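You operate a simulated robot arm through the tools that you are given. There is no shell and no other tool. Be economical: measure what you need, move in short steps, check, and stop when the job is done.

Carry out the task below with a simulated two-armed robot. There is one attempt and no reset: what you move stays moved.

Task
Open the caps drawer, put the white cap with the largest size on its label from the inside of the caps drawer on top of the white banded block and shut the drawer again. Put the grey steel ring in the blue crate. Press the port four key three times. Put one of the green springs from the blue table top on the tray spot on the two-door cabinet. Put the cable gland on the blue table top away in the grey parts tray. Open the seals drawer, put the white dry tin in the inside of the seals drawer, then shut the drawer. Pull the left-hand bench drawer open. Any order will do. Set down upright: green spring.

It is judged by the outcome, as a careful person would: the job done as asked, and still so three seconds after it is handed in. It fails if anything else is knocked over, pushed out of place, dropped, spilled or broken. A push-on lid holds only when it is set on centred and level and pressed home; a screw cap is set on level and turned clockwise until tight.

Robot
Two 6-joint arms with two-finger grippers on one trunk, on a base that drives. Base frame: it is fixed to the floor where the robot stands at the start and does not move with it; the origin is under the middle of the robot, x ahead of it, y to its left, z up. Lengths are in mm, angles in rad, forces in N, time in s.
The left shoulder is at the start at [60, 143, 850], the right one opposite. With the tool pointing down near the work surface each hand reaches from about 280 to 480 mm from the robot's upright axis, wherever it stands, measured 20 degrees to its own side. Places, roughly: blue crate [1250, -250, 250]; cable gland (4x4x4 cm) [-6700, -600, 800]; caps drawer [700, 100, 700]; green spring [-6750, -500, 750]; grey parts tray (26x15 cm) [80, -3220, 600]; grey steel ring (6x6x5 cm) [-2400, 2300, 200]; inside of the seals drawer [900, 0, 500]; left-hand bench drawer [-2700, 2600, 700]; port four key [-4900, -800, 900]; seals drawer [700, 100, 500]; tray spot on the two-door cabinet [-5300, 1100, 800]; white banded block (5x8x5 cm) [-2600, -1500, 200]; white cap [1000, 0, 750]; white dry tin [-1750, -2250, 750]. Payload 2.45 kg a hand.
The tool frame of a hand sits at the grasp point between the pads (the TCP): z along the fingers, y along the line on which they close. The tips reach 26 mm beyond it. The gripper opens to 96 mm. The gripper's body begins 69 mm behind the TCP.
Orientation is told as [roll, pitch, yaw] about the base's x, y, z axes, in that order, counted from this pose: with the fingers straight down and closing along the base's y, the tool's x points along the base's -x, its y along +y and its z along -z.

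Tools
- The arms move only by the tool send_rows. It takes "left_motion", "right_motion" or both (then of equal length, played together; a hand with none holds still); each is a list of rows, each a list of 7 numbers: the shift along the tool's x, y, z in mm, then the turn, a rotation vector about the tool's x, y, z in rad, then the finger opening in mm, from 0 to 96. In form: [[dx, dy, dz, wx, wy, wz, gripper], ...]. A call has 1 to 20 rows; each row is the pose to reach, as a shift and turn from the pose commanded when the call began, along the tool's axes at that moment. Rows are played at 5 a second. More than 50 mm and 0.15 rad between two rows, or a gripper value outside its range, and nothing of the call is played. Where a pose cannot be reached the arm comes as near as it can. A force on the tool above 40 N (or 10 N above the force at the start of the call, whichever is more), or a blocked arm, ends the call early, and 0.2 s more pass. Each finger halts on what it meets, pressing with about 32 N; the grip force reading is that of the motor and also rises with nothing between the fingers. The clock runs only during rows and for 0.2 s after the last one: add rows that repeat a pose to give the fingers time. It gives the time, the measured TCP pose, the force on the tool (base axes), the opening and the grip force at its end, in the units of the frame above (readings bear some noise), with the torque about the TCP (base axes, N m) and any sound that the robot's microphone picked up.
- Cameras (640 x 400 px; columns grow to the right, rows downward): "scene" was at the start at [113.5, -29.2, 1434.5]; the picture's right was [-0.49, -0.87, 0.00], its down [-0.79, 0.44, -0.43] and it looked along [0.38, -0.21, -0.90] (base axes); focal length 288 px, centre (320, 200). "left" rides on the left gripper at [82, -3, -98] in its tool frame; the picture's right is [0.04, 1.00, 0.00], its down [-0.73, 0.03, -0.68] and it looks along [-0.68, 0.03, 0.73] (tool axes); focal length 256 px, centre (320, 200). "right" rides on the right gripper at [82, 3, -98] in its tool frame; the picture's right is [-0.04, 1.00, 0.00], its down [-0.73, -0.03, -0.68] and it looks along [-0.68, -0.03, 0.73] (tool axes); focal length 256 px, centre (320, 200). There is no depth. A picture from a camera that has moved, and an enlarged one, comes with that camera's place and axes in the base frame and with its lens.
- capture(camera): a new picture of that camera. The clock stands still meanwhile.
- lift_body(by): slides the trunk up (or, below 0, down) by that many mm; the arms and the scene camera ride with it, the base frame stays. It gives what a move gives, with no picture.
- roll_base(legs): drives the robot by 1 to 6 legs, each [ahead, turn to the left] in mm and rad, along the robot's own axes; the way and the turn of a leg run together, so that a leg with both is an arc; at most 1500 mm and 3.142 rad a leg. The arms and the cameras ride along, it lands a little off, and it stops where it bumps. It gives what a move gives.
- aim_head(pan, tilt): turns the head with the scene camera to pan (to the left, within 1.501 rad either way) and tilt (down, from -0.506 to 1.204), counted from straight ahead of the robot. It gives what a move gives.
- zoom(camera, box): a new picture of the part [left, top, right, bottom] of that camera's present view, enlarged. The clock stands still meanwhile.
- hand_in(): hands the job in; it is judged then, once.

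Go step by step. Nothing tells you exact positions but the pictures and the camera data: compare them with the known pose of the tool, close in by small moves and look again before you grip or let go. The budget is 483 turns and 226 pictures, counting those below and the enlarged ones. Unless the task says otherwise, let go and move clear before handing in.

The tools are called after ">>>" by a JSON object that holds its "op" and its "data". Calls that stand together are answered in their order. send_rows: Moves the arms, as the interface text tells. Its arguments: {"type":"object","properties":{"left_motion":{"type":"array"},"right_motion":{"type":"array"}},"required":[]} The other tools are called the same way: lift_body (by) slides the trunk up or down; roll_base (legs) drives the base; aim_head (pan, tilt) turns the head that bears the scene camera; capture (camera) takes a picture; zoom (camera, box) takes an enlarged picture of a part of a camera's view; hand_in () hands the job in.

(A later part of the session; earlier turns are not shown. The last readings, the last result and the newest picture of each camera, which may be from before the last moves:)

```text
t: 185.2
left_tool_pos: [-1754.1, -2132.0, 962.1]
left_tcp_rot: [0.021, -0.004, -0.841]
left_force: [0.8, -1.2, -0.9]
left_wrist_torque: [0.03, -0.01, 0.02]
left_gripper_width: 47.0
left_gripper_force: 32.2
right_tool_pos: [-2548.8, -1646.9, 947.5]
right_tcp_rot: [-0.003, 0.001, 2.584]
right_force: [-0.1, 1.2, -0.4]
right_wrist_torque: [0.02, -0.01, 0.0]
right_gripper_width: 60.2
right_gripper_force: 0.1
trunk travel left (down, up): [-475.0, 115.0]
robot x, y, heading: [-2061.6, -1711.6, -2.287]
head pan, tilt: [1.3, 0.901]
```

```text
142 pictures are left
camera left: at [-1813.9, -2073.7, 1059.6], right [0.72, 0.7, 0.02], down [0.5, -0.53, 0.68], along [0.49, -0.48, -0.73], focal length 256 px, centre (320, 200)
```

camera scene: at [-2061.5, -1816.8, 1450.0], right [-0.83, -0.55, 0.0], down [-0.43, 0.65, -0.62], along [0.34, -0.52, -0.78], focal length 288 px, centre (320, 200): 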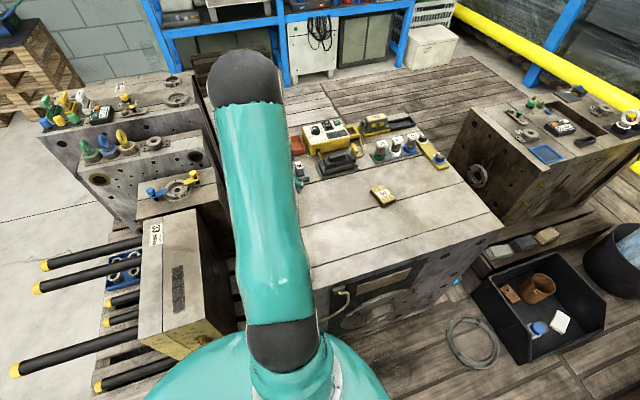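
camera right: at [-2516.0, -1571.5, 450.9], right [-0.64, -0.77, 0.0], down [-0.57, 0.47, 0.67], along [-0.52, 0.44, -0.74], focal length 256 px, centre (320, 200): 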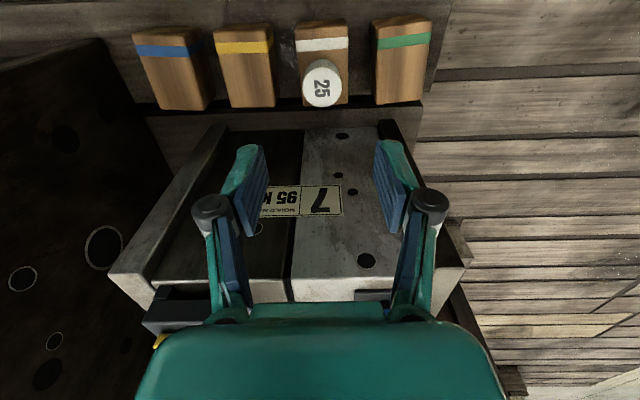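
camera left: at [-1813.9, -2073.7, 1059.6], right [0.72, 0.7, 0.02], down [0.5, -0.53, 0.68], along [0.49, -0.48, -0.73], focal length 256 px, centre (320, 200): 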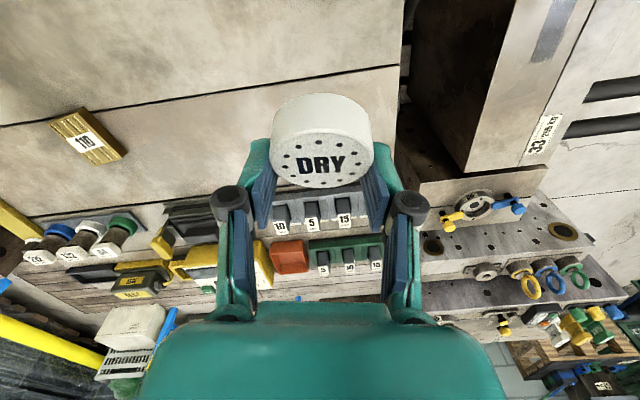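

>>> {"op": "send_rows", "data": {"left_motion": [[3, -46.6, 0, 0, 0, 0.1267, 40], [11.8, -92.4, 0, 0, 0, 0.2533, 40], [26.3, -136.9, 0, 0, 0, 0.38, 40], [46.4, -179.2, 0, 0, 0, 0.507, 40], [71.5, -218.3, 0, 0, 0, 0.633, 40], [101.6, -254.2, 0, 0, 0, 0.76, 40], [135.9, -286.1, 0, 0, 0, 0.887, 40], [173.7, -313, 0, 0, 0, 1.013, 40], [214.9, -335.2, 0, 0, 0, 1.14, 40], [258.6, -352.2, 0, 0, 0, 1.267, 40], [303.8, -363.2, 0, 0, 0, 1.393, 40], [350.3, -368.5, 0, 0, 0, 1.52, 40]]}}

>>> {"op": "send_rows", "data": {"right_motion": [[45, 15, 0, 0, 0, 0, 60], [90, 30, 0, 0, 0, 0, 60], [135, 45, 0, 0, 0, 0, 60], [180, 60, 0, 0, 0, 0, 60], [225, 75, 0, 0, 0, 0, 60], [260, 90, 0, 0, 0, 0, 60], [260, 90, 0, 0, 0, 0, 60]]}}

>>> {"op": "aim_head", "data": {"pan": 0, "tilt": 0.9}}

>>> {"op": "capture", "data": {"camera": "scene"}}

```text
t: 187.8
left_tool_pos: [-2261.3, -2116.7, 950.5]
left_tcp_rot: [0.01, 0.023, -2.364]
left_force: [0.1, 0.3, 0.2]
left_wrist_torque: [-0.02, -0.02, -0.04]
left_gripper_width: 46.8
left_gripper_force: 31.6
right_tool_pos: [-2548.8, -1647.8, 948.1]
right_tcp_rot: [-0.003, 0.003, 2.583]
right_force: [-0.6, 0.0, -0.2]
right_wrist_torque: [0.02, 0.0, 0.0]
right_gripper_width: 60.3
right_gripper_force: 0.1
trunk travel left (down, up): [-475.0, 115.0]
robot x, y, heading: [-2063.5, -1709.8, -2.289]
head pan, tilt: [1.3, 0.901]
```

```text
t: 189.4
left_tool_pos: [-2260.5, -2116.3, 951.0]
left_tcp_rot: [0.007, 0.021, -2.362]
left_force: [0.4, 0.1, 0.2]
left_wrist_torque: [0.0, 0.04, -0.01]
left_gripper_width: 46.8
left_gripper_force: 32.4
right_tool_pos: [-2373.5, -1862.6, 949.2]
right_tcp_rot: [-0.003, 0.002, 2.582]
right_force: [0.3, -0.7, -0.2]
right_wrist_torque: [-0.04, 0.0, 0.0]
right_gripper_width: 60.0
right_gripper_force: 0.0
trunk travel left (down, up): [-475.0, 115.0]
robot x, y, heading: [-2059.6, -1710.8, -2.29]
head pan, tilt: [1.3, 0.901]
```

```text
t: 190.9
left_tool_pos: [-2261.4, -2117.2, 951.3]
left_tcp_rot: [0.008, 0.023, -2.362]
left_force: [0.2, 0.2, 0.7]
left_wrist_torque: [-0.03, -0.04, 0.0]
left_gripper_width: 47.1
left_gripper_force: 32.3
right_tool_pos: [-2374.0, -1865.0, 948.5]
right_tcp_rot: [-0.004, -0.001, 2.583]
right_force: [0.3, 0.4, 0.1]
right_wrist_torque: [0.0, -0.04, -0.03]
right_gripper_width: 59.8
right_gripper_force: 0.0
trunk travel left (down, up): [-475.0, 115.0]
robot x, y, heading: [-2064.2, -1708.5, -2.289]
head pan, tilt: [0.0, 0.901]
```

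```text
141 pictures are left
camera scene: at [-2152.8, -1811.3, 1449.9], right [-0.75, 0.66, 0.0], down [0.52, 0.59, -0.62], along [-0.41, -0.47, -0.78], focal length 288 px, centre (320, 200)
```

scene: 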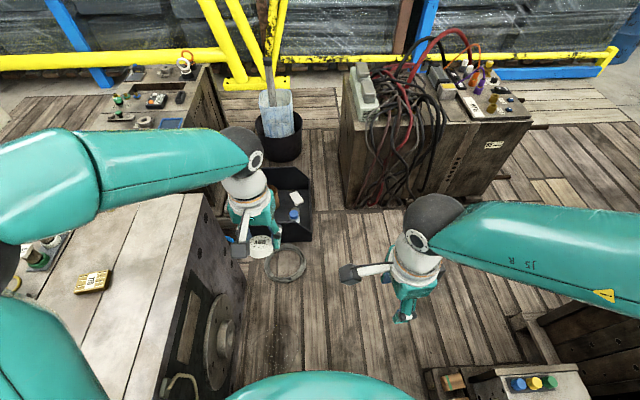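

Tuck both hands leftward again (for the pendant), then reverse out along the ramp.

>>> {"op": "send_rows", "data": {"left_motion": [[0, 30, 0, 0, 0, 0, 40], [0, 60, 0, 0, 0, 0, 40], [0, 90, 0, 0, 0, 0, 40], [0, 130, 0, 0, 0, 0, 40], [0, 130, 0, 0, 0, 0, 40]], "right_motion": [[20, 10, 0, 0, 0, 0, 60], [45, 20, 0, 0, 0, 0, 60], [80, 30, 0, 0, 0, 0, 60], [110, 40, 0, 0, 0, 0, 60], [110, 40, 0, 0, 0, 0, 60]]}}

>>> {"op": "roll_base", "data": {"legs": [[0, 0.1], [-700, 0], [-500, -0.05]]}}

```text
t: 192.1
left_tool_pos: [-2168.4, -2209.9, 954.1]
left_tcp_rot: [0.008, 0.021, -2.36]
left_force: [0.3, -0.1, -0.2]
left_wrist_torque: [-0.02, -0.04, -0.04]
left_gripper_width: 46.9
left_gripper_force: 31.6
right_tool_pos: [-2304.0, -1955.0, 946.3]
right_tcp_rot: [-0.004, 0.004, 2.583]
right_force: [0.0, -0.2, -0.3]
right_wrist_torque: [-0.01, -0.02, 0.01]
right_gripper_width: 60.3
right_gripper_force: 0.0
trunk travel left (down, up): [-475.0, 115.0]
robot x, y, heading: [-2066.5, -1706.8, -2.286]
head pan, tilt: [0.0, 0.901]
```

```text
t: 199.1
left_tool_pos: [-1439.5, -1245.9, 953.9]
left_tcp_rot: [0.006, 0.021, -2.301]
left_force: [0.3, 0.3, -0.9]
left_wrist_torque: [0.0, 0.02, 0.0]
left_gripper_width: 46.3
left_gripper_force: 31.7
right_tool_pos: [-1589.3, -996.8, 947.0]
right_tcp_rot: [-0.001, 0.001, 2.643]
right_force: [-0.8, -0.9, -0.1]
right_wrist_torque: [-0.03, 0.0, 0.02]
right_gripper_width: 60.0
right_gripper_force: 0.0
trunk travel left (down, up): [-475.0, 115.0]
robot x, y, heading: [-1363.0, -742.3, -2.232]
head pan, tilt: [0.0, 0.901]
```

Clear of the deck. Now drive back to the drawer bench.

>>> {"op": "roll_base", "data": {"legs": [[-150, 0], [0, 2.32]]}}

>>> {"op": "aim_head", "data": {"pan": 0, "tilt": 0.6}}

>>> {"op": "capture", "data": {"camera": "scene"}}

```text
t: 204.3
left_tool_pos: [-778.7, -771.9, 953.0]
left_tcp_rot: [0.006, 0.023, -0.87]
left_force: [0.8, -0.2, -0.8]
left_wrist_torque: [-0.07, 0.02, 0.01]
left_gripper_width: 46.7
left_gripper_force: 32.1
right_tool_pos: [-1043.7, -884.4, 948.3]
right_tcp_rot: [-0.007, -0.003, -2.208]
right_force: [0.0, 0.6, 0.2]
right_wrist_torque: [0.01, 0.07, 0.0]
right_gripper_width: 59.8
right_gripper_force: 0.0
trunk travel left (down, up): [-475.0, 115.0]
robot x, y, heading: [-1310.6, -662.0, -0.769]
head pan, tilt: [0.0, 0.901]
stopped in leg 2: the robot was blocked; the commanded pose is now the measured one
```

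```text
t: 205.1
left_tool_pos: [-780.2, -772.5, 955.0]
left_tcp_rot: [0.008, 0.02, -0.871]
left_force: [0.0, -0.2, -1.3]
left_wrist_torque: [0.04, 0.01, 0.0]
left_gripper_width: 46.4
left_gripper_force: 31.7
right_tool_pos: [-1045.6, -886.6, 948.1]
right_tcp_rot: [-0.004, 0.001, -2.211]
right_force: [-0.2, 0.3, -0.5]
right_wrist_torque: [-0.01, 0.0, -0.01]
right_gripper_width: 59.9
right_gripper_force: 0.1
trunk travel left (down, up): [-475.0, 115.0]
robot x, y, heading: [-1312.9, -660.2, -0.769]
head pan, tilt: [0.0, 0.6]
```

```text
140 pictures are left
camera scene: at [-1204.8, -763.7, 1474.6], right [-0.69, -0.72, 0.0], down [-0.41, 0.39, -0.82], along [0.59, -0.57, -0.57], focal length 288 px, centre (320, 200)
```

scene: 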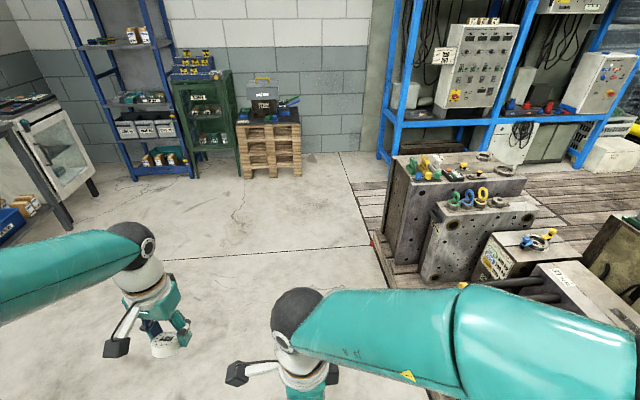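

Possibly long turns simply lag and get flagged; I'll use shorter turns.

>>> {"op": "roll_base", "data": {"legs": [[0, 0.45], [0, 0.45]]}}

>>> {"op": "capture", "data": {"camera": "scene"}}

```text
t: 208.4
left_tool_pos: [-889.5, -319.9, 954.5]
left_tcp_rot: [0.007, 0.021, 0.015]
left_force: [-0.4, 0.0, -1.4]
left_wrist_torque: [0.02, 0.02, 0.0]
left_gripper_width: 46.7
left_gripper_force: 31.9
right_tool_pos: [-969.6, -598.4, 948.2]
right_tcp_rot: [-0.003, 0.002, -1.323]
right_force: [-0.3, -0.2, 0.5]
right_wrist_torque: [0.03, 0.04, 0.01]
right_gripper_width: 59.8
right_gripper_force: 0.0
trunk travel left (down, up): [-475.0, 115.0]
robot x, y, heading: [-1306.2, -695.1, 0.121]
head pan, tilt: [0.0, 0.6]
```

```text
139 pictures are left
camera scene: at [-1159.8, -676.6, 1474.6], right [0.12, -0.99, 0.0], down [-0.56, -0.07, -0.82], along [0.82, 0.1, -0.57], focal length 288 px, centre (320, 200)
```

scene: 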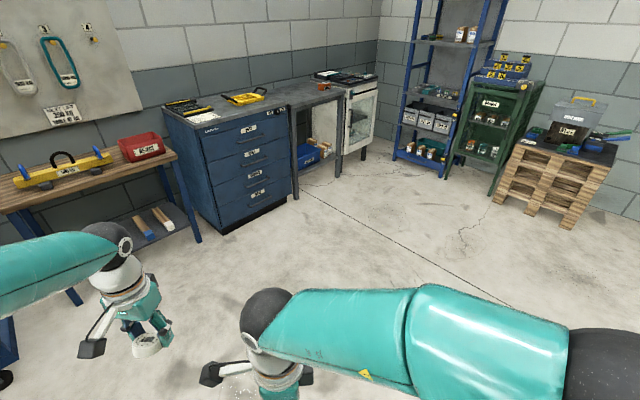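

>>> {"op": "roll_base", "data": {"legs": [[0, 0.047], [700, 0], [650, 0], [0, 0.4], [0, 0.337]]}}

>>> {"op": "aim_head", "data": {"pan": 0, "tilt": 1.0}}

>>> {"op": "capture", "data": {"camera": "scene"}}

```text
t: 218.4
left_tool_pos: [42.9, 90.5, 954.9]
left_tcp_rot: [0.008, 0.02, 0.818]
left_force: [0.2, 0.7, 0.1]
left_wrist_torque: [0.01, -0.01, 0.02]
left_gripper_width: 46.4
left_gripper_force: 32.0
right_tool_pos: [187.1, -159.3, 948.1]
right_tcp_rot: [0.006, -0.006, -0.52]
right_force: [0.5, 0.2, -0.6]
right_wrist_torque: [0.01, 0.0, -0.03]
right_gripper_width: 60.1
right_gripper_force: 0.0
trunk travel left (down, up): [-475.0, 115.0]
robot x, y, heading: [45.5, -491.2, 0.918]
head pan, tilt: [0.0, 0.6]
```

```text
t: 219.3
left_tool_pos: [43.6, 89.9, 955.2]
left_tcp_rot: [0.008, 0.02, 0.817]
left_force: [0.0, 1.0, -0.8]
left_wrist_torque: [-0.02, -0.01, 0.03]
left_gripper_width: 46.3
left_gripper_force: 32.0
right_tool_pos: [186.6, -160.0, 948.6]
right_tcp_rot: [0.01, -0.008, -0.52]
right_force: [-0.4, 0.5, -0.2]
right_wrist_torque: [-0.02, 0.01, 0.05]
right_gripper_width: 60.2
right_gripper_force: 0.0
trunk travel left (down, up): [-475.0, 115.0]
robot x, y, heading: [42.4, -488.9, 0.91]
head pan, tilt: [0.0, 1.0]
```

```text
138 pictures are left
camera scene: at [124.1, -385.0, 1442.8], right [0.79, -0.61, 0.0], down [-0.52, -0.66, -0.54], along [0.33, 0.43, -0.84], focal length 288 px, centre (320, 200)
```

scene: 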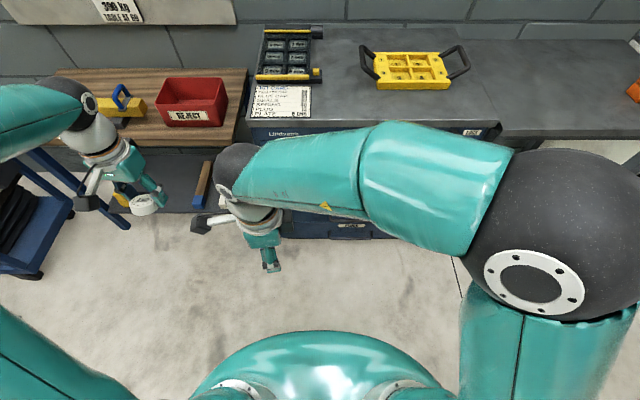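

Now swing the right hand back to the right and turn it horizontal for the SEALS handle (z≈550).

>>> {"op": "send_rows", "data": {"right_motion": [[-45, -6, 0, 0, 0, 0, 96], [-90, -13, 0, 0, 0, 0, 96], [-135, -20, 0, 0, 0, 0.03, 96], [-180, -26, 0, 0, 0, 0.06, 96], [-225, -33, 0, 0, 0, 0.09, 96], [-270, -40, 0, 0, 0, 0.12, 96], [-310, -46, 0, 0, 0, 0.145, 96], [-350, -51, 0, 0, 0, 0.145, 96], [-350, -51, 0, 0, 0, 0.145, 96]]}}

>>> {"op": "send_rows", "data": {"left_motion": [[10, -40, 0, 0, 0, 0, 40], [20, -80, 0, 0, 0, 0, 40], [30, -120, 0, 0, 0, 0, 40], [40, -150, 0, 0, 0, 0, 40], [50, -170, 0, 0, 0, 0, 40], [50, -170, 0, 0, 0, 0, 40], [50, -170, 0, 0, 0, 0, 40], [50, -170, 0, 0, 0, 0, 40], [50, -170, 0, 0, 0, 0, 40], [50, -170, 0, 0, 0, 0, 40], [50, -170, 0, 0, 0, 0, 40], [50, -170, 0, 0, 0, 0, 40]], "right_motion": [[0, -8, 0, -0.143, 0, 0, 96], [0, -16, 0, -0.286, 0, 0, 96], [0, -24, 0, -0.429, 0, 0, 96], [0, -32, 0, -0.572, 0, 0, 96], [0, -40, 0, -0.715, 0, 0, 96], [0, -40, 0, -0.858, 0, 0, 96], [0, -40, 0, -1.0, 0, 0, 96], [0, -40, 0, -1.143, 0, 0, 96], [0, -40, 0, -1.286, 0, 0, 96], [0, -40, 0, -1.429, 0, 0, 96], [0, -40, 0, -1.571, 0, 0, 96], [0, -40, 0, -1.571, 0, 0, 96]]}}

>>> {"op": "lift_body", "data": {"by": -170}}

>>> {"op": "capture", "data": {"camera": "scene"}}

```text
t: 221.3
left_tool_pos: [42.4, 90.1, 955.4]
left_tcp_rot: [0.007, 0.022, 0.819]
left_force: [0.1, 0.0, 0.1]
left_wrist_torque: [-0.01, -0.02, 0.0]
left_gripper_width: 46.2
left_gripper_force: 32.1
right_tool_pos: [467.9, -379.5, 951.1]
right_tcp_rot: [0.01, -0.006, -0.667]
right_force: [0.1, -0.4, -0.2]
right_wrist_torque: [0.0, -0.02, -0.01]
right_gripper_width: 96.1
right_gripper_force: 0.0
trunk travel left (down, up): [-475.0, 115.0]
robot x, y, heading: [44.0, -487.0, 0.902]
head pan, tilt: [0.0, 1.0]
```

```text
t: 223.9
left_tool_pos: [132.1, -62.4, 955.7]
left_tcp_rot: [0.006, 0.021, 0.819]
left_force: [0.8, 0.3, -0.2]
left_wrist_torque: [-0.01, 0.01, 0.02]
left_gripper_width: 46.1
left_gripper_force: 31.8
right_tool_pos: [558.6, -449.9, 843.2]
right_tcp_rot: [1.581, -0.006, -0.667]
right_force: [-0.2, -1.2, -0.3]
right_wrist_torque: [0.02, -0.02, -0.02]
right_gripper_width: 96.1
right_gripper_force: 0.1
right hand out of reach, approached as far as the arm can: row 3, 4, 5, 6, 7, 8, 9, 10, 11, 12
trunk travel left (down, up): [-475.0, 115.0]
robot x, y, heading: [47.2, -488.2, 0.911]
head pan, tilt: [0.0, 1.0]
```

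```text
t: 225.8
left_tool_pos: [131.0, -62.9, 786.1]
left_tcp_rot: [0.008, 0.019, 0.816]
left_force: [-0.8, -0.9, -0.5]
left_wrist_torque: [-0.01, -0.01, 0.01]
left_gripper_width: 46.1
left_gripper_force: 32.4
right_tool_pos: [559.7, -450.5, 673.4]
right_tcp_rot: [1.581, -0.005, -0.665]
right_force: [0.6, -0.7, 0.2]
right_wrist_torque: [-0.02, 0.0, 0.01]
right_gripper_width: 96.2
right_gripper_force: 0.0
trunk travel left (down, up): [-305.0, 285.0]
robot x, y, heading: [43.8, -487.1, 0.908]
head pan, tilt: [0.0, 1.0]
```

```text
137 pictures are left
camera scene: at [124.4, -385.6, 1272.8], right [0.79, -0.61, 0.0], down [-0.52, -0.66, -0.54], along [0.33, 0.43, -0.84], focal length 288 px, centre (320, 200)
```

scene: 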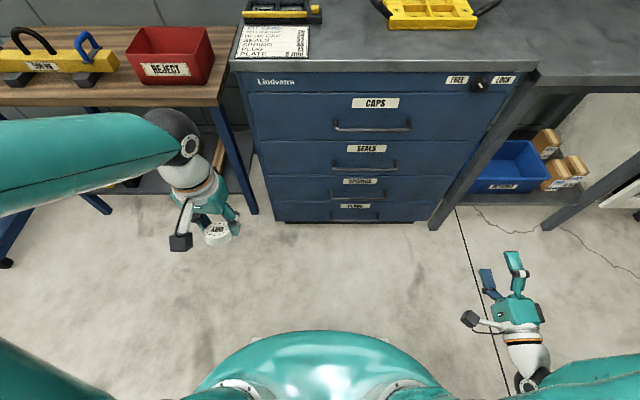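

>>> {"op": "send_rows", "data": {"right_motion": [[30, -30, 5, 0, 0, 0, 96], [60, -60, 10, 0, 0, 0, 96], [90, -90, 20, 0, 0, 0, 96], [130, -110, 30, 0, 0, 0, 96], [165, -123, 40, 0, 0, 0, 96], [200, -123, 50, 0, 0, 0, 96], [200, -123, 50, 0, 0, 0, 96]]}}

>>> {"op": "roll_base", "data": {"legs": [[200, 0]]}}

>>> {"op": "capture", "data": {"camera": "right"}}

>>> {"op": "capture", "data": {"camera": "scene"}}

```text
t: 227.4
left_tool_pos: [131.4, -63.3, 785.8]
left_tcp_rot: [0.007, 0.021, 0.817]
left_force: [-0.2, 1.1, -0.8]
left_wrist_torque: [0.01, -0.02, 0.01]
left_gripper_width: 46.2
left_gripper_force: 32.3
right_tool_pos: [454.4, -330.0, 538.2]
right_tcp_rot: [1.581, -0.005, -0.66]
right_force: [0.0, 0.8, 0.4]
right_wrist_torque: [0.04, 0.01, -0.02]
right_gripper_width: 96.0
right_gripper_force: 0.0
right hand out of reach, approached as far as the arm can: row 5, 6, 7
trunk travel left (down, up): [-305.0, 285.0]
robot x, y, heading: [43.9, -490.1, 0.909]
head pan, tilt: [0.0, 1.0]
```

```text
t: 229.0
left_tool_pos: [252.2, 91.2, 786.6]
left_tcp_rot: [0.008, 0.021, 0.815]
left_force: [1.1, -0.1, -1.1]
left_wrist_torque: [-0.03, 0.04, -0.01]
left_gripper_width: 46.0
left_gripper_force: 32.0
right_tool_pos: [575.1, -177.4, 539.4]
right_tcp_rot: [1.58, -0.004, -0.662]
right_force: [0.0, -0.5, -0.1]
right_wrist_torque: [-0.01, 0.0, 0.02]
right_gripper_width: 96.2
right_gripper_force: 0.1
trunk travel left (down, up): [-305.0, 285.0]
robot x, y, heading: [162.0, -337.7, 0.907]
head pan, tilt: [0.0, 1.0]
```

```text
136 pictures are left
camera right: at [450.2, -204.8, 539.9], right [0.02, -0.03, 1.0], down [0.16, -0.99, -0.03], along [0.99, 0.16, -0.02], focal length 256 px, centre (320, 200)
```

right: 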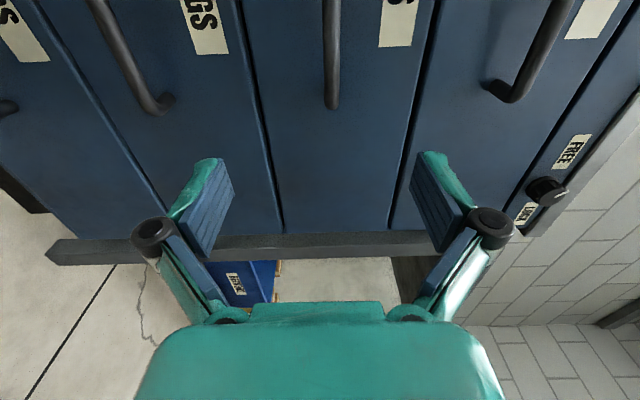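

```text
135 pictures are left
camera scene: at [244.6, -231.4, 1272.6], right [0.79, -0.62, 0.0], down [-0.52, -0.66, -0.54], along [0.33, 0.43, -0.84], focal length 288 px, centre (320, 200)
```

scene: 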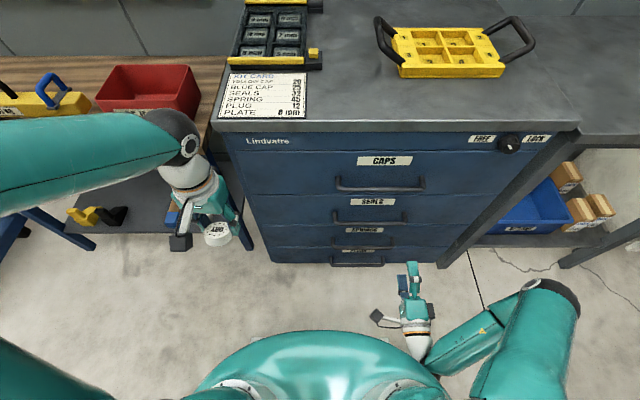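

Handle centred at z≈549. Move left/up and advance onto it.

>>> {"op": "send_rows", "data": {"right_motion": [[20, 9, 30, 0, 0, 0, 96], [40, 9, 65, 0, 0, 0, 96], [55, 9, 100, 0, 0, 0, 96], [55, 9, 125, 0, 0, 0, 96], [55, 9, 138, 0, 0, 0, 96], [55, 9, 138, 0, 0, 0, 96]]}}

>>> {"op": "capture", "data": {"camera": "right"}}

```text
t: 230.4
left_tool_pos: [253.4, 91.3, 786.9]
left_tcp_rot: [0.006, 0.02, 0.814]
left_force: [0.5, 0.2, -0.4]
left_wrist_torque: [-0.02, -0.03, 0.02]
left_gripper_width: 45.8
left_gripper_force: 32.5
right_tool_pos: [616.9, -34.6, 549.0]
right_tcp_rot: [1.579, -0.006, -0.662]
right_force: [-0.2, -0.7, 0.5]
right_wrist_torque: [0.03, -0.03, 0.02]
right_gripper_width: 96.0
right_gripper_force: 0.0
right hand out of reach, approached as far as the arm can: row 1, 2, 3, 4
trunk travel left (down, up): [-305.0, 285.0]
robot x, y, heading: [168.3, -332.5, 0.904]
head pan, tilt: [0.0, 1.0]
```

```text
134 pictures are left
camera right: at [491.6, -62.0, 551.2], right [0.02, -0.03, 1.0], down [0.16, -0.99, -0.03], along [0.99, 0.16, -0.02], focal length 256 px, centre (320, 200)
```

right: 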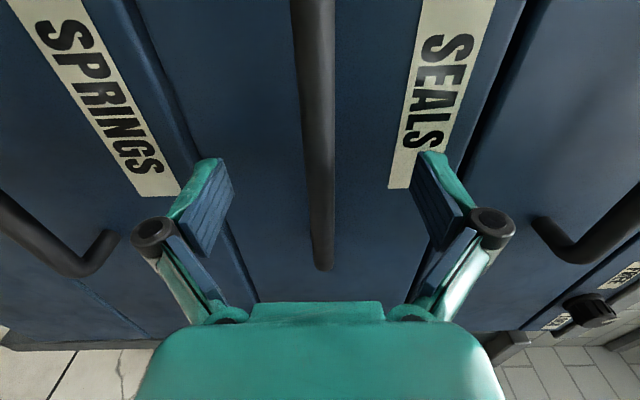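

>>> {"op": "send_rows", "data": {"right_motion": [[0, 0, 5, 0, 0, 0, 70], [0, 0, 8, 0, 0, 0, 40], [0, 0, 8, 0, 0, 0, 10], [0, 0, 8, 0, 0, 0, 0], [0, 0, 8, 0, 0, 0, 0]]}}

>>> {"op": "roll_base", "data": {"legs": [[-120, 0]]}}

>>> {"op": "capture", "data": {"camera": "scene"}}

```text
t: 231.6
left_tool_pos: [252.2, 90.4, 785.8]
left_tcp_rot: [0.007, 0.02, 0.817]
left_force: [-0.3, -1.2, -0.9]
left_wrist_torque: [-0.02, 0.03, 0.02]
left_gripper_width: 46.4
left_gripper_force: 32.5
right_tool_pos: [620.9, -28.3, 549.3]
right_tcp_rot: [1.582, -0.004, -0.662]
right_force: [1.4, 0.5, 8.0]
right_wrist_torque: [0.15, 0.24, 0.11]
right_gripper_width: 12.0
right_gripper_force: 39.4
trunk travel left (down, up): [-305.0, 285.0]
robot x, y, heading: [162.1, -334.4, 0.914]
head pan, tilt: [0.0, 1.0]
```

```text
t: 232.9
left_tool_pos: [176.6, -6.5, 787.4]
left_tcp_rot: [0.007, 0.019, 0.816]
left_force: [0.2, -0.6, 0.1]
left_wrist_torque: [-0.02, -0.02, -0.01]
left_gripper_width: 46.0
left_gripper_force: 32.1
right_tool_pos: [545.1, -125.8, 550.0]
right_tcp_rot: [1.583, -0.005, -0.662]
right_force: [4.2, -6.4, 16.8]
right_wrist_torque: [-0.01, 0.36, 0.49]
right_gripper_width: 12.1
right_gripper_force: 39.5
trunk travel left (down, up): [-305.0, 285.0]
robot x, y, heading: [87.0, -430.4, 0.912]
head pan, tilt: [0.0, 1.0]
```

```text
133 pictures are left
camera scene: at [167.7, -329.9, 1273.0], right [0.79, -0.62, 0.0], down [-0.52, -0.66, -0.54], along [0.33, 0.43, -0.84], focal length 288 px, centre (320, 200)
```

scene: 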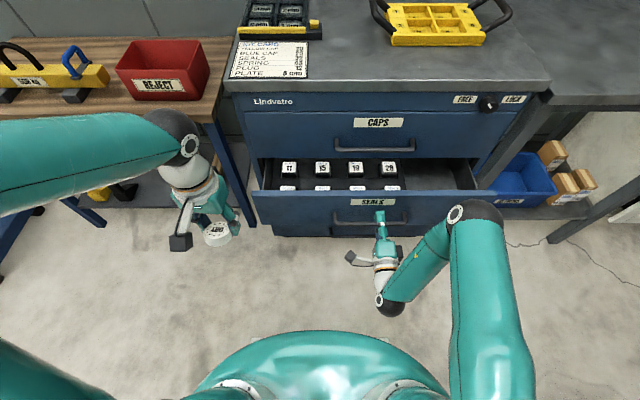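

Opening nicely. Pull another 150 mm.

>>> {"op": "roll_base", "data": {"legs": [[-150, 0]]}}

>>> {"op": "zoom", "data": {"camera": "scene", "box": [230, 100, 530, 280]}}

```text
t: 234.3
left_tool_pos: [80.6, -129.0, 788.4]
left_tcp_rot: [0.006, 0.019, 0.818]
left_force: [-0.2, 0.0, -0.9]
left_wrist_torque: [-0.02, -0.01, 0.01]
left_gripper_width: 45.9
left_gripper_force: 32.0
right_tool_pos: [449.9, -249.4, 550.5]
right_tcp_rot: [1.584, -0.005, -0.665]
right_force: [7.9, -8.6, 5.7]
right_wrist_torque: [0.13, 0.27, 0.15]
right_gripper_width: 12.2
right_gripper_force: 39.4
trunk travel left (down, up): [-305.0, 285.0]
robot x, y, heading: [-6.5, -556.7, 0.912]
head pan, tilt: [0.0, 1.0]
```

```text
2.13 times, centred on (380, 190) of scene
camera zoom: at [72.5, -452.7, 1272.8], right [0.79, -0.61, 0.0], down [-0.52, -0.66, -0.54], along [0.33, 0.43, -0.84], focal length 615 px, centre (192, 221)
```

zoom: 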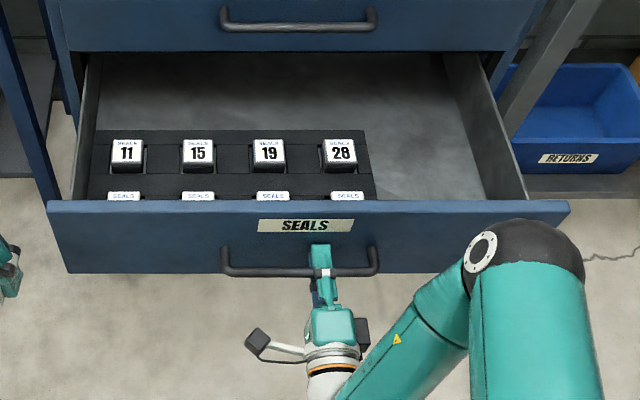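

Drawer open; empty space on its right side. Release the handle, back off and lift the right hand to a neutral pose.

>>> {"op": "send_rows", "data": {"right_motion": [[0, 0, 0, 0, 0, 0, 40], [0, 0, 0, 0, 0, 0, 80], [0, 0, 0, 0, 0, 0, 96], [0, 0, 0, 0, 0, 0, 96]]}}

>>> {"op": "roll_base", "data": {"legs": [[-160, 0]]}}

>>> {"op": "send_rows", "data": {"right_motion": [[0, 20, -6, 0.143, 0, 0, 60], [0, 40, -12, 0.286, 0, 0, 60], [0, 60, -18, 0.429, 0, 0, 60], [0, 80, -24, 0.572, 0, 0, 60], [0, 100, -30, 0.715, 0, 0, 60], [0, 120, -36, 0.858, 0, 0, 60], [0, 140, -42, 1.0, 0, 0, 60], [0, 160, -48, 1.143, 0, 0, 60], [0, 180, -54, 1.286, 0, 0, 60], [0, 200, -60, 1.429, 0, 0, 60], [0, 220, -66, 1.571, 0, 0, 60], [0, 220, -66, 1.571, 0, 0, 60]]}}

>>> {"op": "roll_base", "data": {"legs": [[0, -0.45], [0, -0.45], [500, 0], [0, 0.45], [0, 0.45]]}}

>>> {"op": "capture", "data": {"camera": "scene"}}

```text
t: 235.3
left_tool_pos: [79.9, -129.5, 787.5]
left_tcp_rot: [0.006, 0.022, 0.819]
left_force: [0.1, 0.7, -0.5]
left_wrist_torque: [0.02, -0.02, -0.01]
left_gripper_width: 46.0
left_gripper_force: 32.4
right_tool_pos: [449.8, -247.8, 550.1]
right_tcp_rot: [1.584, -0.004, -0.666]
right_force: [0.2, -0.9, -0.1]
right_wrist_torque: [0.02, 0.02, -0.01]
right_gripper_width: 96.0
right_gripper_force: 0.0
trunk travel left (down, up): [-305.0, 285.0]
robot x, y, heading: [-7.5, -551.9, 0.911]
head pan, tilt: [0.0, 1.0]
```

```text
t: 236.7
left_tool_pos: [-18.8, -257.2, 785.8]
left_tcp_rot: [0.008, 0.021, 0.819]
left_force: [-0.4, 0.2, -0.7]
left_wrist_torque: [-0.01, -0.01, -0.03]
left_gripper_width: 45.8
left_gripper_force: 32.1
right_tool_pos: [351.8, -373.2, 552.1]
right_tcp_rot: [1.581, -0.006, -0.663]
right_force: [-1.0, -0.1, 0.0]
right_wrist_torque: [-0.03, -0.05, 0.0]
right_gripper_width: 95.8
right_gripper_force: 0.1
trunk travel left (down, up): [-305.0, 285.0]
robot x, y, heading: [-105.9, -681.7, 0.913]
head pan, tilt: [0.0, 1.0]
```

```text
t: 239.3
left_tool_pos: [-19.2, -256.5, 788.0]
left_tcp_rot: [0.005, 0.022, 0.819]
left_force: [-0.2, 1.1, -1.0]
left_wrist_torque: [0.0, -0.01, 0.0]
left_gripper_width: 45.7
left_gripper_force: 32.7
right_tool_pos: [308.0, -429.2, 773.3]
right_tcp_rot: [0.009, -0.006, -0.662]
right_force: [1.0, 0.5, 0.2]
right_wrist_torque: [-0.02, 0.02, 0.01]
right_gripper_width: 59.9
right_gripper_force: 0.1
right hand out of reach, approached as far as the arm can: row 1, 2, 3, 4, 5, 6, 7
trunk travel left (down, up): [-305.0, 285.0]
robot x, y, heading: [-106.6, -682.3, 0.914]
head pan, tilt: [0.0, 1.0]
```

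```text
t: 248.2
left_tool_pos: [487.8, -247.9, 788.6]
left_tcp_rot: [0.007, 0.022, 0.822]
left_force: [0.0, -0.2, 0.3]
left_wrist_torque: [0.04, -0.01, 0.02]
left_gripper_width: 45.9
left_gripper_force: 32.2
right_tool_pos: [817.7, -420.7, 773.2]
right_tcp_rot: [0.013, -0.005, -0.658]
right_force: [0.4, 0.0, -0.4]
right_wrist_torque: [-0.03, 0.0, -0.03]
right_gripper_width: 60.2
right_gripper_force: 0.0
trunk travel left (down, up): [-305.0, 285.0]
robot x, y, heading: [422.7, -694.0, 0.907]
head pan, tilt: [0.0, 1.0]
```

```text
131 pictures are left
camera scene: at [502.2, -586.0, 1272.7], right [0.79, -0.61, 0.0], down [-0.52, -0.66, -0.54], along [0.33, 0.43, -0.84], focal length 288 px, centre (320, 200)
```

scene: 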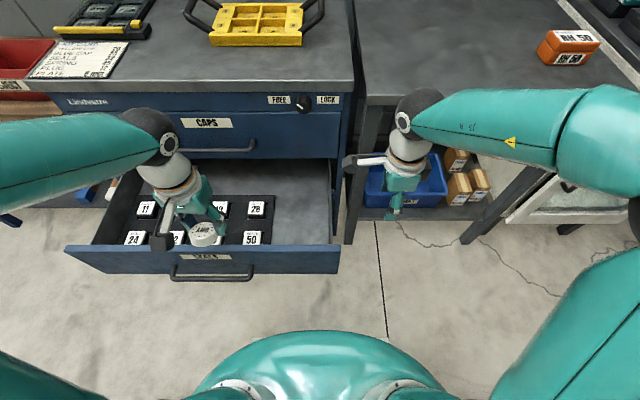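

>>> {"op": "roll_base", "data": {"legs": [[100, 0]]}}

>>> {"op": "send_rows", "data": {"left_motion": [[-10, -40, 0, 0, 0, 0, 40], [-20, -80, 0, 0, 0, 0, 40], [-30, -115, 0, 0, 0, 0, 40], [-40, -150, 0, 0, -0.13, 0, 40], [-50, -178, 20, 0, -0.26, 0, 40], [-50, -178, 60, 0, -0.376, 0, 40], [-50, -178, 60, 0, -0.376, 0, 40]]}}

>>> {"op": "capture", "data": {"camera": "left"}}

>>> {"op": "capture", "data": {"camera": "scene"}}

```text
t: 249.3
left_tool_pos: [550.6, -167.4, 787.5]
left_tcp_rot: [0.007, 0.022, 0.822]
left_force: [0.6, -0.9, 0.7]
left_wrist_torque: [0.05, -0.02, 0.0]
left_gripper_width: 45.5
left_gripper_force: 32.1
right_tool_pos: [879.8, -339.0, 774.0]
right_tcp_rot: [0.01, -0.006, -0.659]
right_force: [-0.8, 0.3, -0.1]
right_wrist_torque: [-0.01, 0.03, 0.03]
right_gripper_width: 59.9
right_gripper_force: 0.1
trunk travel left (down, up): [-305.0, 285.0]
robot x, y, heading: [485.2, -607.0, 0.91]
head pan, tilt: [0.0, 1.0]
```

```text
t: 250.9
left_tool_pos: [712.5, -252.5, 725.5]
left_tcp_rot: [0.007, -0.355, 0.822]
left_force: [-0.4, -0.6, -0.6]
left_wrist_torque: [0.01, -0.02, -0.04]
left_gripper_width: 45.9
left_gripper_force: 31.9
right_tool_pos: [878.6, -341.2, 775.0]
right_tcp_rot: [0.013, -0.005, -0.658]
right_force: [-0.1, 0.3, 0.0]
right_wrist_torque: [0.02, 0.0, 0.01]
right_gripper_width: 60.1
right_gripper_force: 0.0
trunk travel left (down, up): [-305.0, 285.0]
robot x, y, heading: [487.1, -611.3, 0.91]
head pan, tilt: [0.0, 1.0]
```

```text
130 pictures are left
camera left: at [639.5, -335.8, 789.4], right [-0.76, 0.65, -0.01], down [0.29, 0.35, 0.89], along [0.59, 0.67, -0.45], focal length 256 px, centre (320, 200)
```

left: 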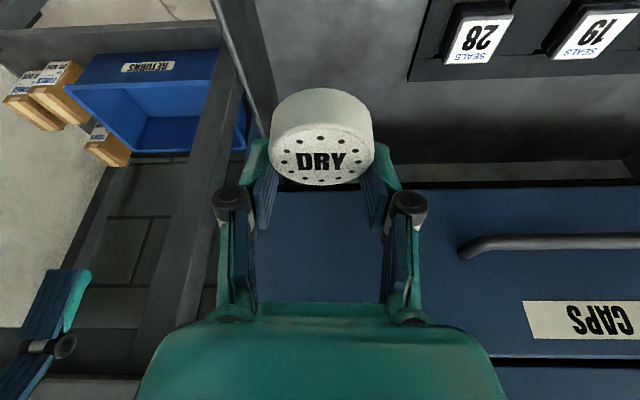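

```text
129 pictures are left
camera scene: at [564.3, -505.9, 1272.7], right [0.79, -0.61, 0.0], down [-0.52, -0.66, -0.54], along [0.33, 0.43, -0.84], focal length 288 px, centre (320, 200)
```

scene: 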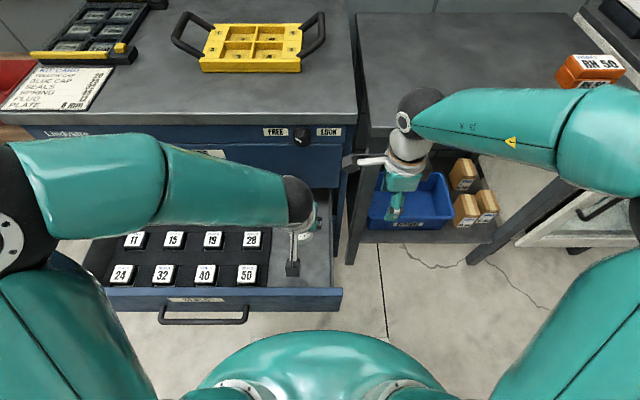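

Over the free area; shift 12 mm toward its middle and lower the tin (level) to just above the drawer floor.

>>> {"op": "send_rows", "data": {"left_motion": [[14, 6, 37, 0, 0, 0, 40], [28, 12, 75, 0, 0, 0, 40], [42, 12, 112, 0, 0, 0, 40], [55, 12, 150, 0, 0, 0, 40], [55, 12, 150, 0, -0.02, 0, 40]]}}

>>> {"op": "capture", "data": {"camera": "left"}}

>>> {"op": "capture", "data": {"camera": "scene"}}

```text
t: 251.9
left_tool_pos: [704.1, -241.7, 588.1]
left_tcp_rot: [0.004, -0.364, 0.817]
left_force: [-5.0, 4.5, 30.1]
left_wrist_torque: [-2.64, 2.33, -0.66]
left_gripper_width: 46.1
left_gripper_force: 32.1
right_tool_pos: [878.4, -340.4, 774.1]
right_tcp_rot: [0.01, -0.007, -0.66]
right_force: [0.1, 0.0, -0.9]
right_wrist_torque: [-0.01, 0.04, 0.0]
right_gripper_width: 59.8
right_gripper_force: 0.0
trunk travel left (down, up): [-305.0, 285.0]
robot x, y, heading: [484.9, -610.1, 0.914]
head pan, tilt: [0.0, 1.0]
stopped in row 4 (left hand): the force on the tool passed its limit at 172 N (the readings are from after the stop); the commanded pose is now the measured one
```

```text
128 pictures are left
camera left: at [630.1, -323.8, 650.3], right [-0.76, 0.65, -0.01], down [0.28, 0.34, 0.9], along [0.59, 0.67, -0.44], focal length 256 px, centre (320, 200)
```

left: 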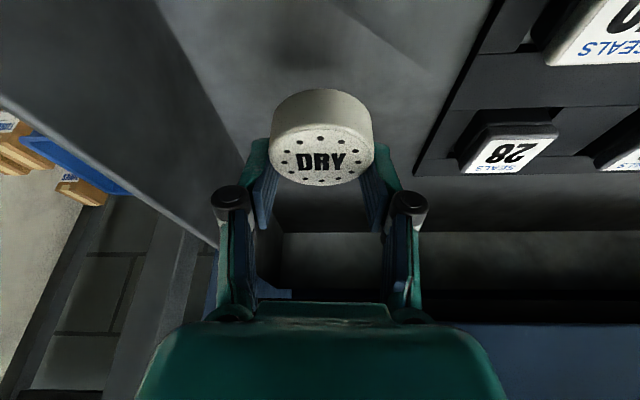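

```text
127 pictures are left
camera scene: at [564.1, -506.1, 1273.2], right [0.79, -0.61, 0.0], down [-0.52, -0.66, -0.54], along [0.33, 0.43, -0.84], focal length 288 px, centre (320, 200)
```

scene: 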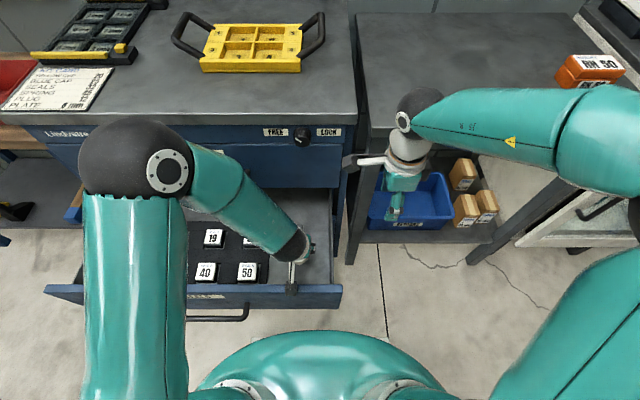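

The hand's camera touched the drawer front. Lift, move ~55 mm deeper into the drawer, then lower again.

>>> {"op": "send_rows", "data": {"left_motion": [[-14, 0, -37.5, 0, 0, 0, 40], [-40, 0, -28, 0, 0, 0, 40], [-65.5, 0, -18, 0, 0, 0, 40], [-57, 0, 4, 0, 0, 0, 40], [-49, 0, 26, 0, 0, 0, 40], [-49, 0, 26, 0, 0, 0, 40]]}}

>>> {"op": "capture", "data": {"camera": "left"}}

>>> {"op": "zoom", "data": {"camera": "scene", "box": [170, 180, 370, 320]}}

```text
t: 253.3
left_tool_pos: [740.2, -201.2, 579.0]
left_tcp_rot: [0.006, -0.361, 0.82]
left_force: [-0.2, -0.9, -0.7]
left_wrist_torque: [0.0, -0.01, -0.04]
left_gripper_width: 46.2
left_gripper_force: 31.7
right_tool_pos: [879.0, -340.4, 774.4]
right_tcp_rot: [0.009, -0.005, -0.66]
right_force: [0.7, -0.7, -0.2]
right_wrist_torque: [0.01, -0.01, 0.01]
right_gripper_width: 60.1
right_gripper_force: 0.0
trunk travel left (down, up): [-305.0, 285.0]
robot x, y, heading: [487.0, -610.0, 0.912]
head pan, tilt: [0.0, 1.0]
```

```text
126 pictures are left
camera left: at [667.0, -284.2, 641.4], right [-0.76, 0.65, -0.01], down [0.29, 0.34, 0.89], along [0.59, 0.67, -0.45], focal length 256 px, centre (320, 200)
```

left: 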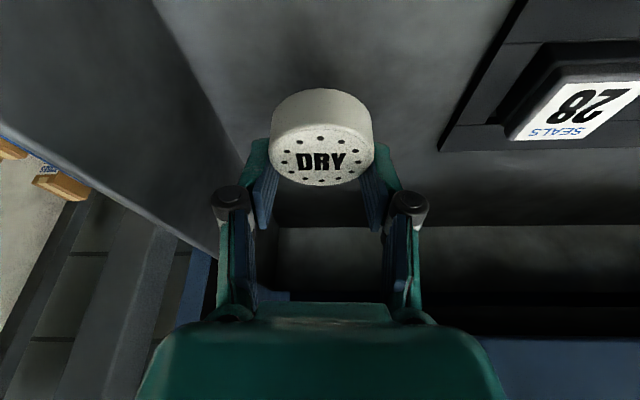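

```text
2.86 times, centred on (270, 250) of scene
camera zoom: at [564.5, -505.7, 1272.7], right [0.79, -0.61, 0.0], down [-0.52, -0.67, -0.54], along [0.33, 0.43, -0.84], focal length 823 px, centre (463, 57)
```

zoom: 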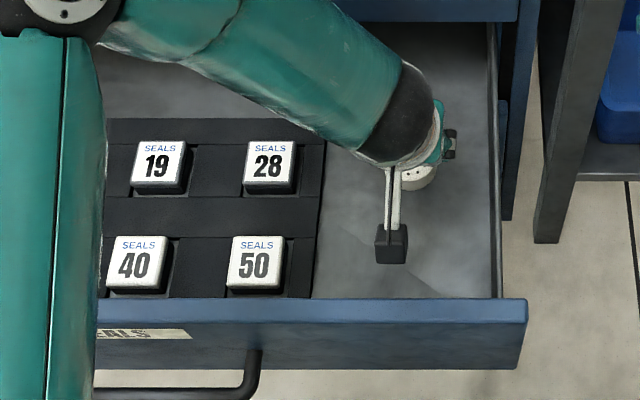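

Clear now. Lower to contact.

>>> {"op": "send_rows", "data": {"left_motion": [[5, 0, 14, 0, 0, 0, 40], [9, 0, 25, 0, 0, 0, 40], [11, 0, 30, 0, 0, 0, 40], [12.5, 0, 34, 0, 0, 0, 40], [14, 0, 37, 0, 0, 0, 40], [15, 0, 40, 0, 0, 0, 40]]}}

>>> {"op": "capture", "data": {"camera": "left"}}

```text
t: 254.7
left_tool_pos: [739.4, -200.9, 535.9]
left_tcp_rot: [0.004, -0.362, 0.82]
left_force: [0.2, 0.5, 0.3]
left_wrist_torque: [0.01, -0.07, 0.02]
left_gripper_width: 45.7
left_gripper_force: 31.6
right_tool_pos: [878.0, -341.0, 773.7]
right_tcp_rot: [0.009, -0.005, -0.661]
right_force: [-0.4, 0.2, -0.3]
right_wrist_torque: [0.0, 0.01, 0.02]
right_gripper_width: 60.1
right_gripper_force: 0.0
trunk travel left (down, up): [-305.0, 285.0]
robot x, y, heading: [484.0, -610.1, 0.911]
head pan, tilt: [0.0, 1.0]
```

```text
124 pictures are left
camera left: at [666.5, -283.8, 598.1], right [-0.76, 0.65, -0.01], down [0.29, 0.34, 0.89], along [0.59, 0.67, -0.45], focal length 256 px, centre (320, 200)
```

left: 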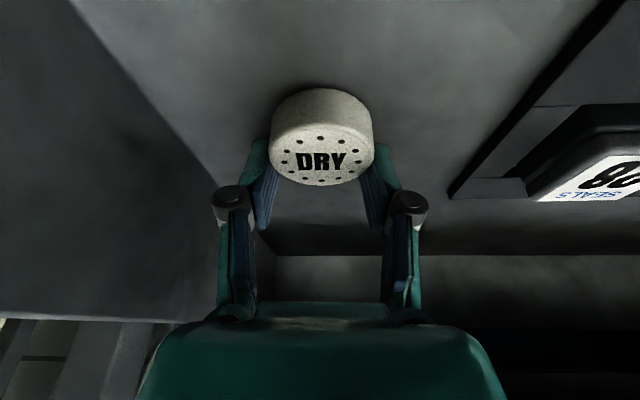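

>>> {"op": "send_rows", "data": {"left_motion": [[1, 0, 3, 0, 0, 0, 40], [2, 0, 6, 0, 0, 0, 40], [3, 0, 9, 0, 0, 0, 40], [4, 0, 11, 0, 0, 0, 40], [4, 0, 11, 0, 0, 0, 40]]}}

```text
t: 255.5
left_tool_pos: [743.9, -194.5, 533.5]
left_tcp_rot: [0.007, -0.378, 0.822]
left_force: [0.3, 3.3, 15.8]
left_wrist_torque: [-0.15, -0.13, -0.05]
left_gripper_width: 46.0
left_gripper_force: 32.1
right_tool_pos: [878.7, -341.0, 775.8]
right_tcp_rot: [0.011, -0.007, -0.661]
right_force: [0.3, -0.5, 0.1]
right_wrist_torque: [0.01, 0.01, 0.01]
right_gripper_width: 60.2
right_gripper_force: 0.2
trunk travel left (down, up): [-305.0, 285.0]
robot x, y, heading: [484.7, -609.6, 0.909]
head pan, tilt: [0.0, 1.0]
stopped in row 4 (left hand): the force on the tool passed its limit at 44 N (the readings are from after the stop); the commanded pose is now the measured one
```

Contact. Release and withdraw along the finger direction.

>>> {"op": "send_rows", "data": {"left_motion": [[0, 0, -1, 0, 0, 0, 46], [0, 0, -1, 0, 0, 0, 56], [0, 0, -1, 0, 0, 0, 64], [0, 0, -1, 0, 0, 0, 66], [0, 0, -30, 0, 0, 0, 66], [-5, 0, -70, 0, 0, 0, 66], [-20, 0, -110, 0, 0, 0, 66], [-35, 0, -150, 0, 0, 0, 66]]}}

>>> {"op": "capture", "data": {"camera": "left"}}

```text
t: 257.3
left_tool_pos: [727.3, -214.1, 684.1]
left_tcp_rot: [0.005, -0.374, 0.82]
left_force: [-0.2, -0.7, -0.2]
left_wrist_torque: [0.01, 0.0, -0.03]
left_gripper_width: 66.1
left_gripper_force: 0.1
right_tool_pos: [878.5, -340.0, 774.9]
right_tcp_rot: [0.011, -0.006, -0.66]
right_force: [-0.2, -0.5, -0.3]
right_wrist_torque: [0.01, -0.01, 0.0]
right_gripper_width: 60.2
right_gripper_force: 0.2
trunk travel left (down, up): [-305.0, 285.0]
robot x, y, heading: [481.8, -606.9, 0.918]
head pan, tilt: [0.0, 1.0]
```

```text
123 pictures are left
camera left: at [652.9, -297.0, 745.3], right [-0.76, 0.65, -0.01], down [0.28, 0.34, 0.9], along [0.59, 0.68, -0.44], focal length 256 px, centre (320, 200)
```

left: 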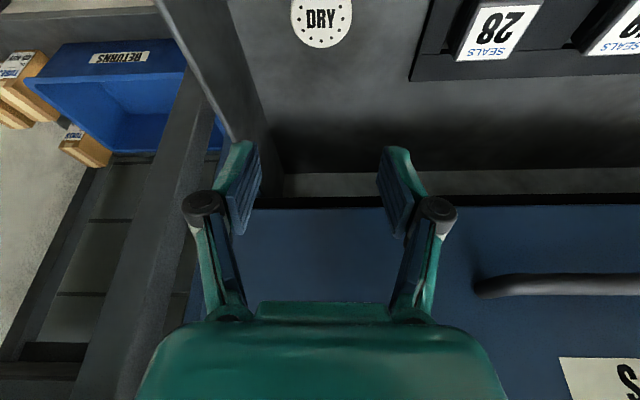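

Tin is in the drawer. Raise and untilt the left hand, back off to push the drawer shut.

>>> {"op": "send_rows", "data": {"left_motion": [[-5, 0, -40, 0, 0, 0, 66], [5, 0, -80, 0, 0.12, 0, 66], [19, 0, -115, 0, 0.25, 0, 60], [19, 0, -115, 0, 0.37, 0, 60], [19, 0, -115, 0, 0.37, 0, 60]]}}

>>> {"op": "roll_base", "data": {"legs": [[-300, 0]]}}

>>> {"op": "aim_head", "data": {"pan": 0.2, "tilt": 1.0}}

>>> {"op": "capture", "data": {"camera": "scene"}}

```text
t: 258.5
left_tool_pos: [687.6, -257.9, 785.3]
left_tcp_rot: [0.004, 0.0, 0.82]
left_force: [-0.4, 0.3, 0.3]
left_wrist_torque: [-0.04, 0.01, 0.01]
left_gripper_width: 60.0
left_gripper_force: 0.1
right_tool_pos: [877.6, -340.8, 774.8]
right_tcp_rot: [0.01, -0.005, -0.659]
right_force: [0.3, 0.4, 0.3]
right_wrist_torque: [0.02, 0.0, -0.01]
right_gripper_width: 59.8
right_gripper_force: 0.0
trunk travel left (down, up): [-305.0, 285.0]
robot x, y, heading: [486.7, -608.1, 0.911]
head pan, tilt: [0.0, 1.0]
```

```text
t: 260.6
left_tool_pos: [506.3, -493.8, 783.6]
left_tcp_rot: [0.005, -0.003, 0.823]
left_force: [-0.8, -0.3, -0.9]
left_wrist_torque: [0.01, 0.02, 0.0]
left_gripper_width: 60.1
left_gripper_force: 0.0
right_tool_pos: [695.6, -576.5, 773.8]
right_tcp_rot: [0.011, -0.005, -0.66]
right_force: [0.1, -0.4, -0.1]
right_wrist_torque: [0.06, -0.02, -0.02]
right_gripper_width: 60.0
right_gripper_force: 0.0
trunk travel left (down, up): [-305.0, 285.0]
robot x, y, heading: [304.0, -846.7, 0.907]
head pan, tilt: [0.0, 1.0]
```

```text
t: 261.3
left_tool_pos: [506.0, -493.7, 783.4]
left_tcp_rot: [0.005, -0.002, 0.822]
left_force: [0.8, -0.7, 0.2]
left_wrist_torque: [0.03, 0.01, -0.01]
left_gripper_width: 60.1
left_gripper_force: 0.1
right_tool_pos: [696.1, -575.2, 775.3]
right_tcp_rot: [0.011, -0.005, -0.66]
right_force: [0.3, -0.3, -0.5]
right_wrist_torque: [0.0, 0.03, 0.01]
right_gripper_width: 59.8
right_gripper_force: 0.0
trunk travel left (down, up): [-305.0, 285.0]
robot x, y, heading: [302.5, -842.8, 0.912]
head pan, tilt: [0.201, 1.0]
```

```text
122 pictures are left
camera scene: at [370.0, -733.7, 1272.7], right [0.9, -0.44, 0.0], down [-0.37, -0.75, -0.54], along [0.24, 0.48, -0.84], focal length 288 px, centre (320, 200)
```

scene: 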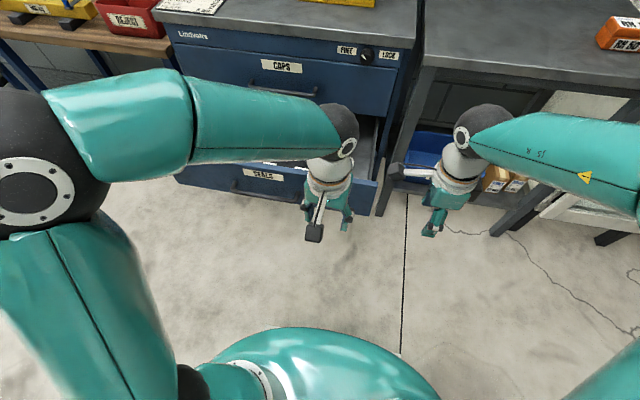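

>>> {"op": "send_rows", "data": {"left_motion": [[-3, 40, 0, 0, 0, -0.03, 60], [-6, 80, 20, 0, 0, -0.06, 60], [-9, 120, 60, 0, 0, -0.085, 60], [-13, 160, 100, 0, 0, -0.085, 60], [-13, 202, 125, 0, 0, -0.085, 60], [-13, 202, 165, 0, 0, -0.085, 60], [-13, 202, 200, 0, 0, -0.085, 60], [-13, 202, 229, 0, 0, -0.085, 60], [-13, 202, 229, 0, 0, -0.085, 60]]}}

>>> {"op": "roll_base", "data": {"legs": [[240, 0]]}}

>>> {"op": "capture", "data": {"camera": "scene"}}

```text
refused: row 3 steps farther than a row can; nothing moved
```

```text
t: 263.1
left_tool_pos: [656.1, -302.0, 784.6]
left_tcp_rot: [0.005, -0.001, 0.823]
left_force: [0.4, -0.6, -0.5]
left_wrist_torque: [0.0, 0.0, 0.01]
left_gripper_width: 60.1
left_gripper_force: 0.0
right_tool_pos: [843.7, -385.5, 774.5]
right_tcp_rot: [0.008, -0.006, -0.661]
right_force: [0.5, -0.3, 0.1]
right_wrist_torque: [-0.01, 0.04, 0.01]
right_gripper_width: 60.2
right_gripper_force: 0.2
trunk travel left (down, up): [-305.0, 285.0]
robot x, y, heading: [448.9, -655.3, 0.911]
head pan, tilt: [0.201, 1.0]
```

```text
121 pictures are left
camera scene: at [518.3, -542.7, 1272.6], right [0.9, -0.44, 0.0], down [-0.37, -0.75, -0.54], along [0.24, 0.48, -0.84], focal length 288 px, centre (320, 200)
```

scene: 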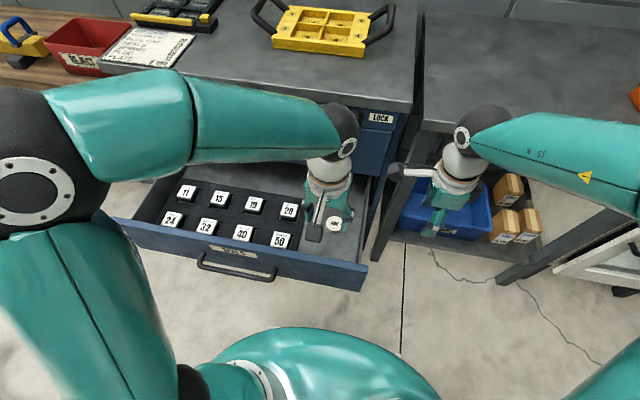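

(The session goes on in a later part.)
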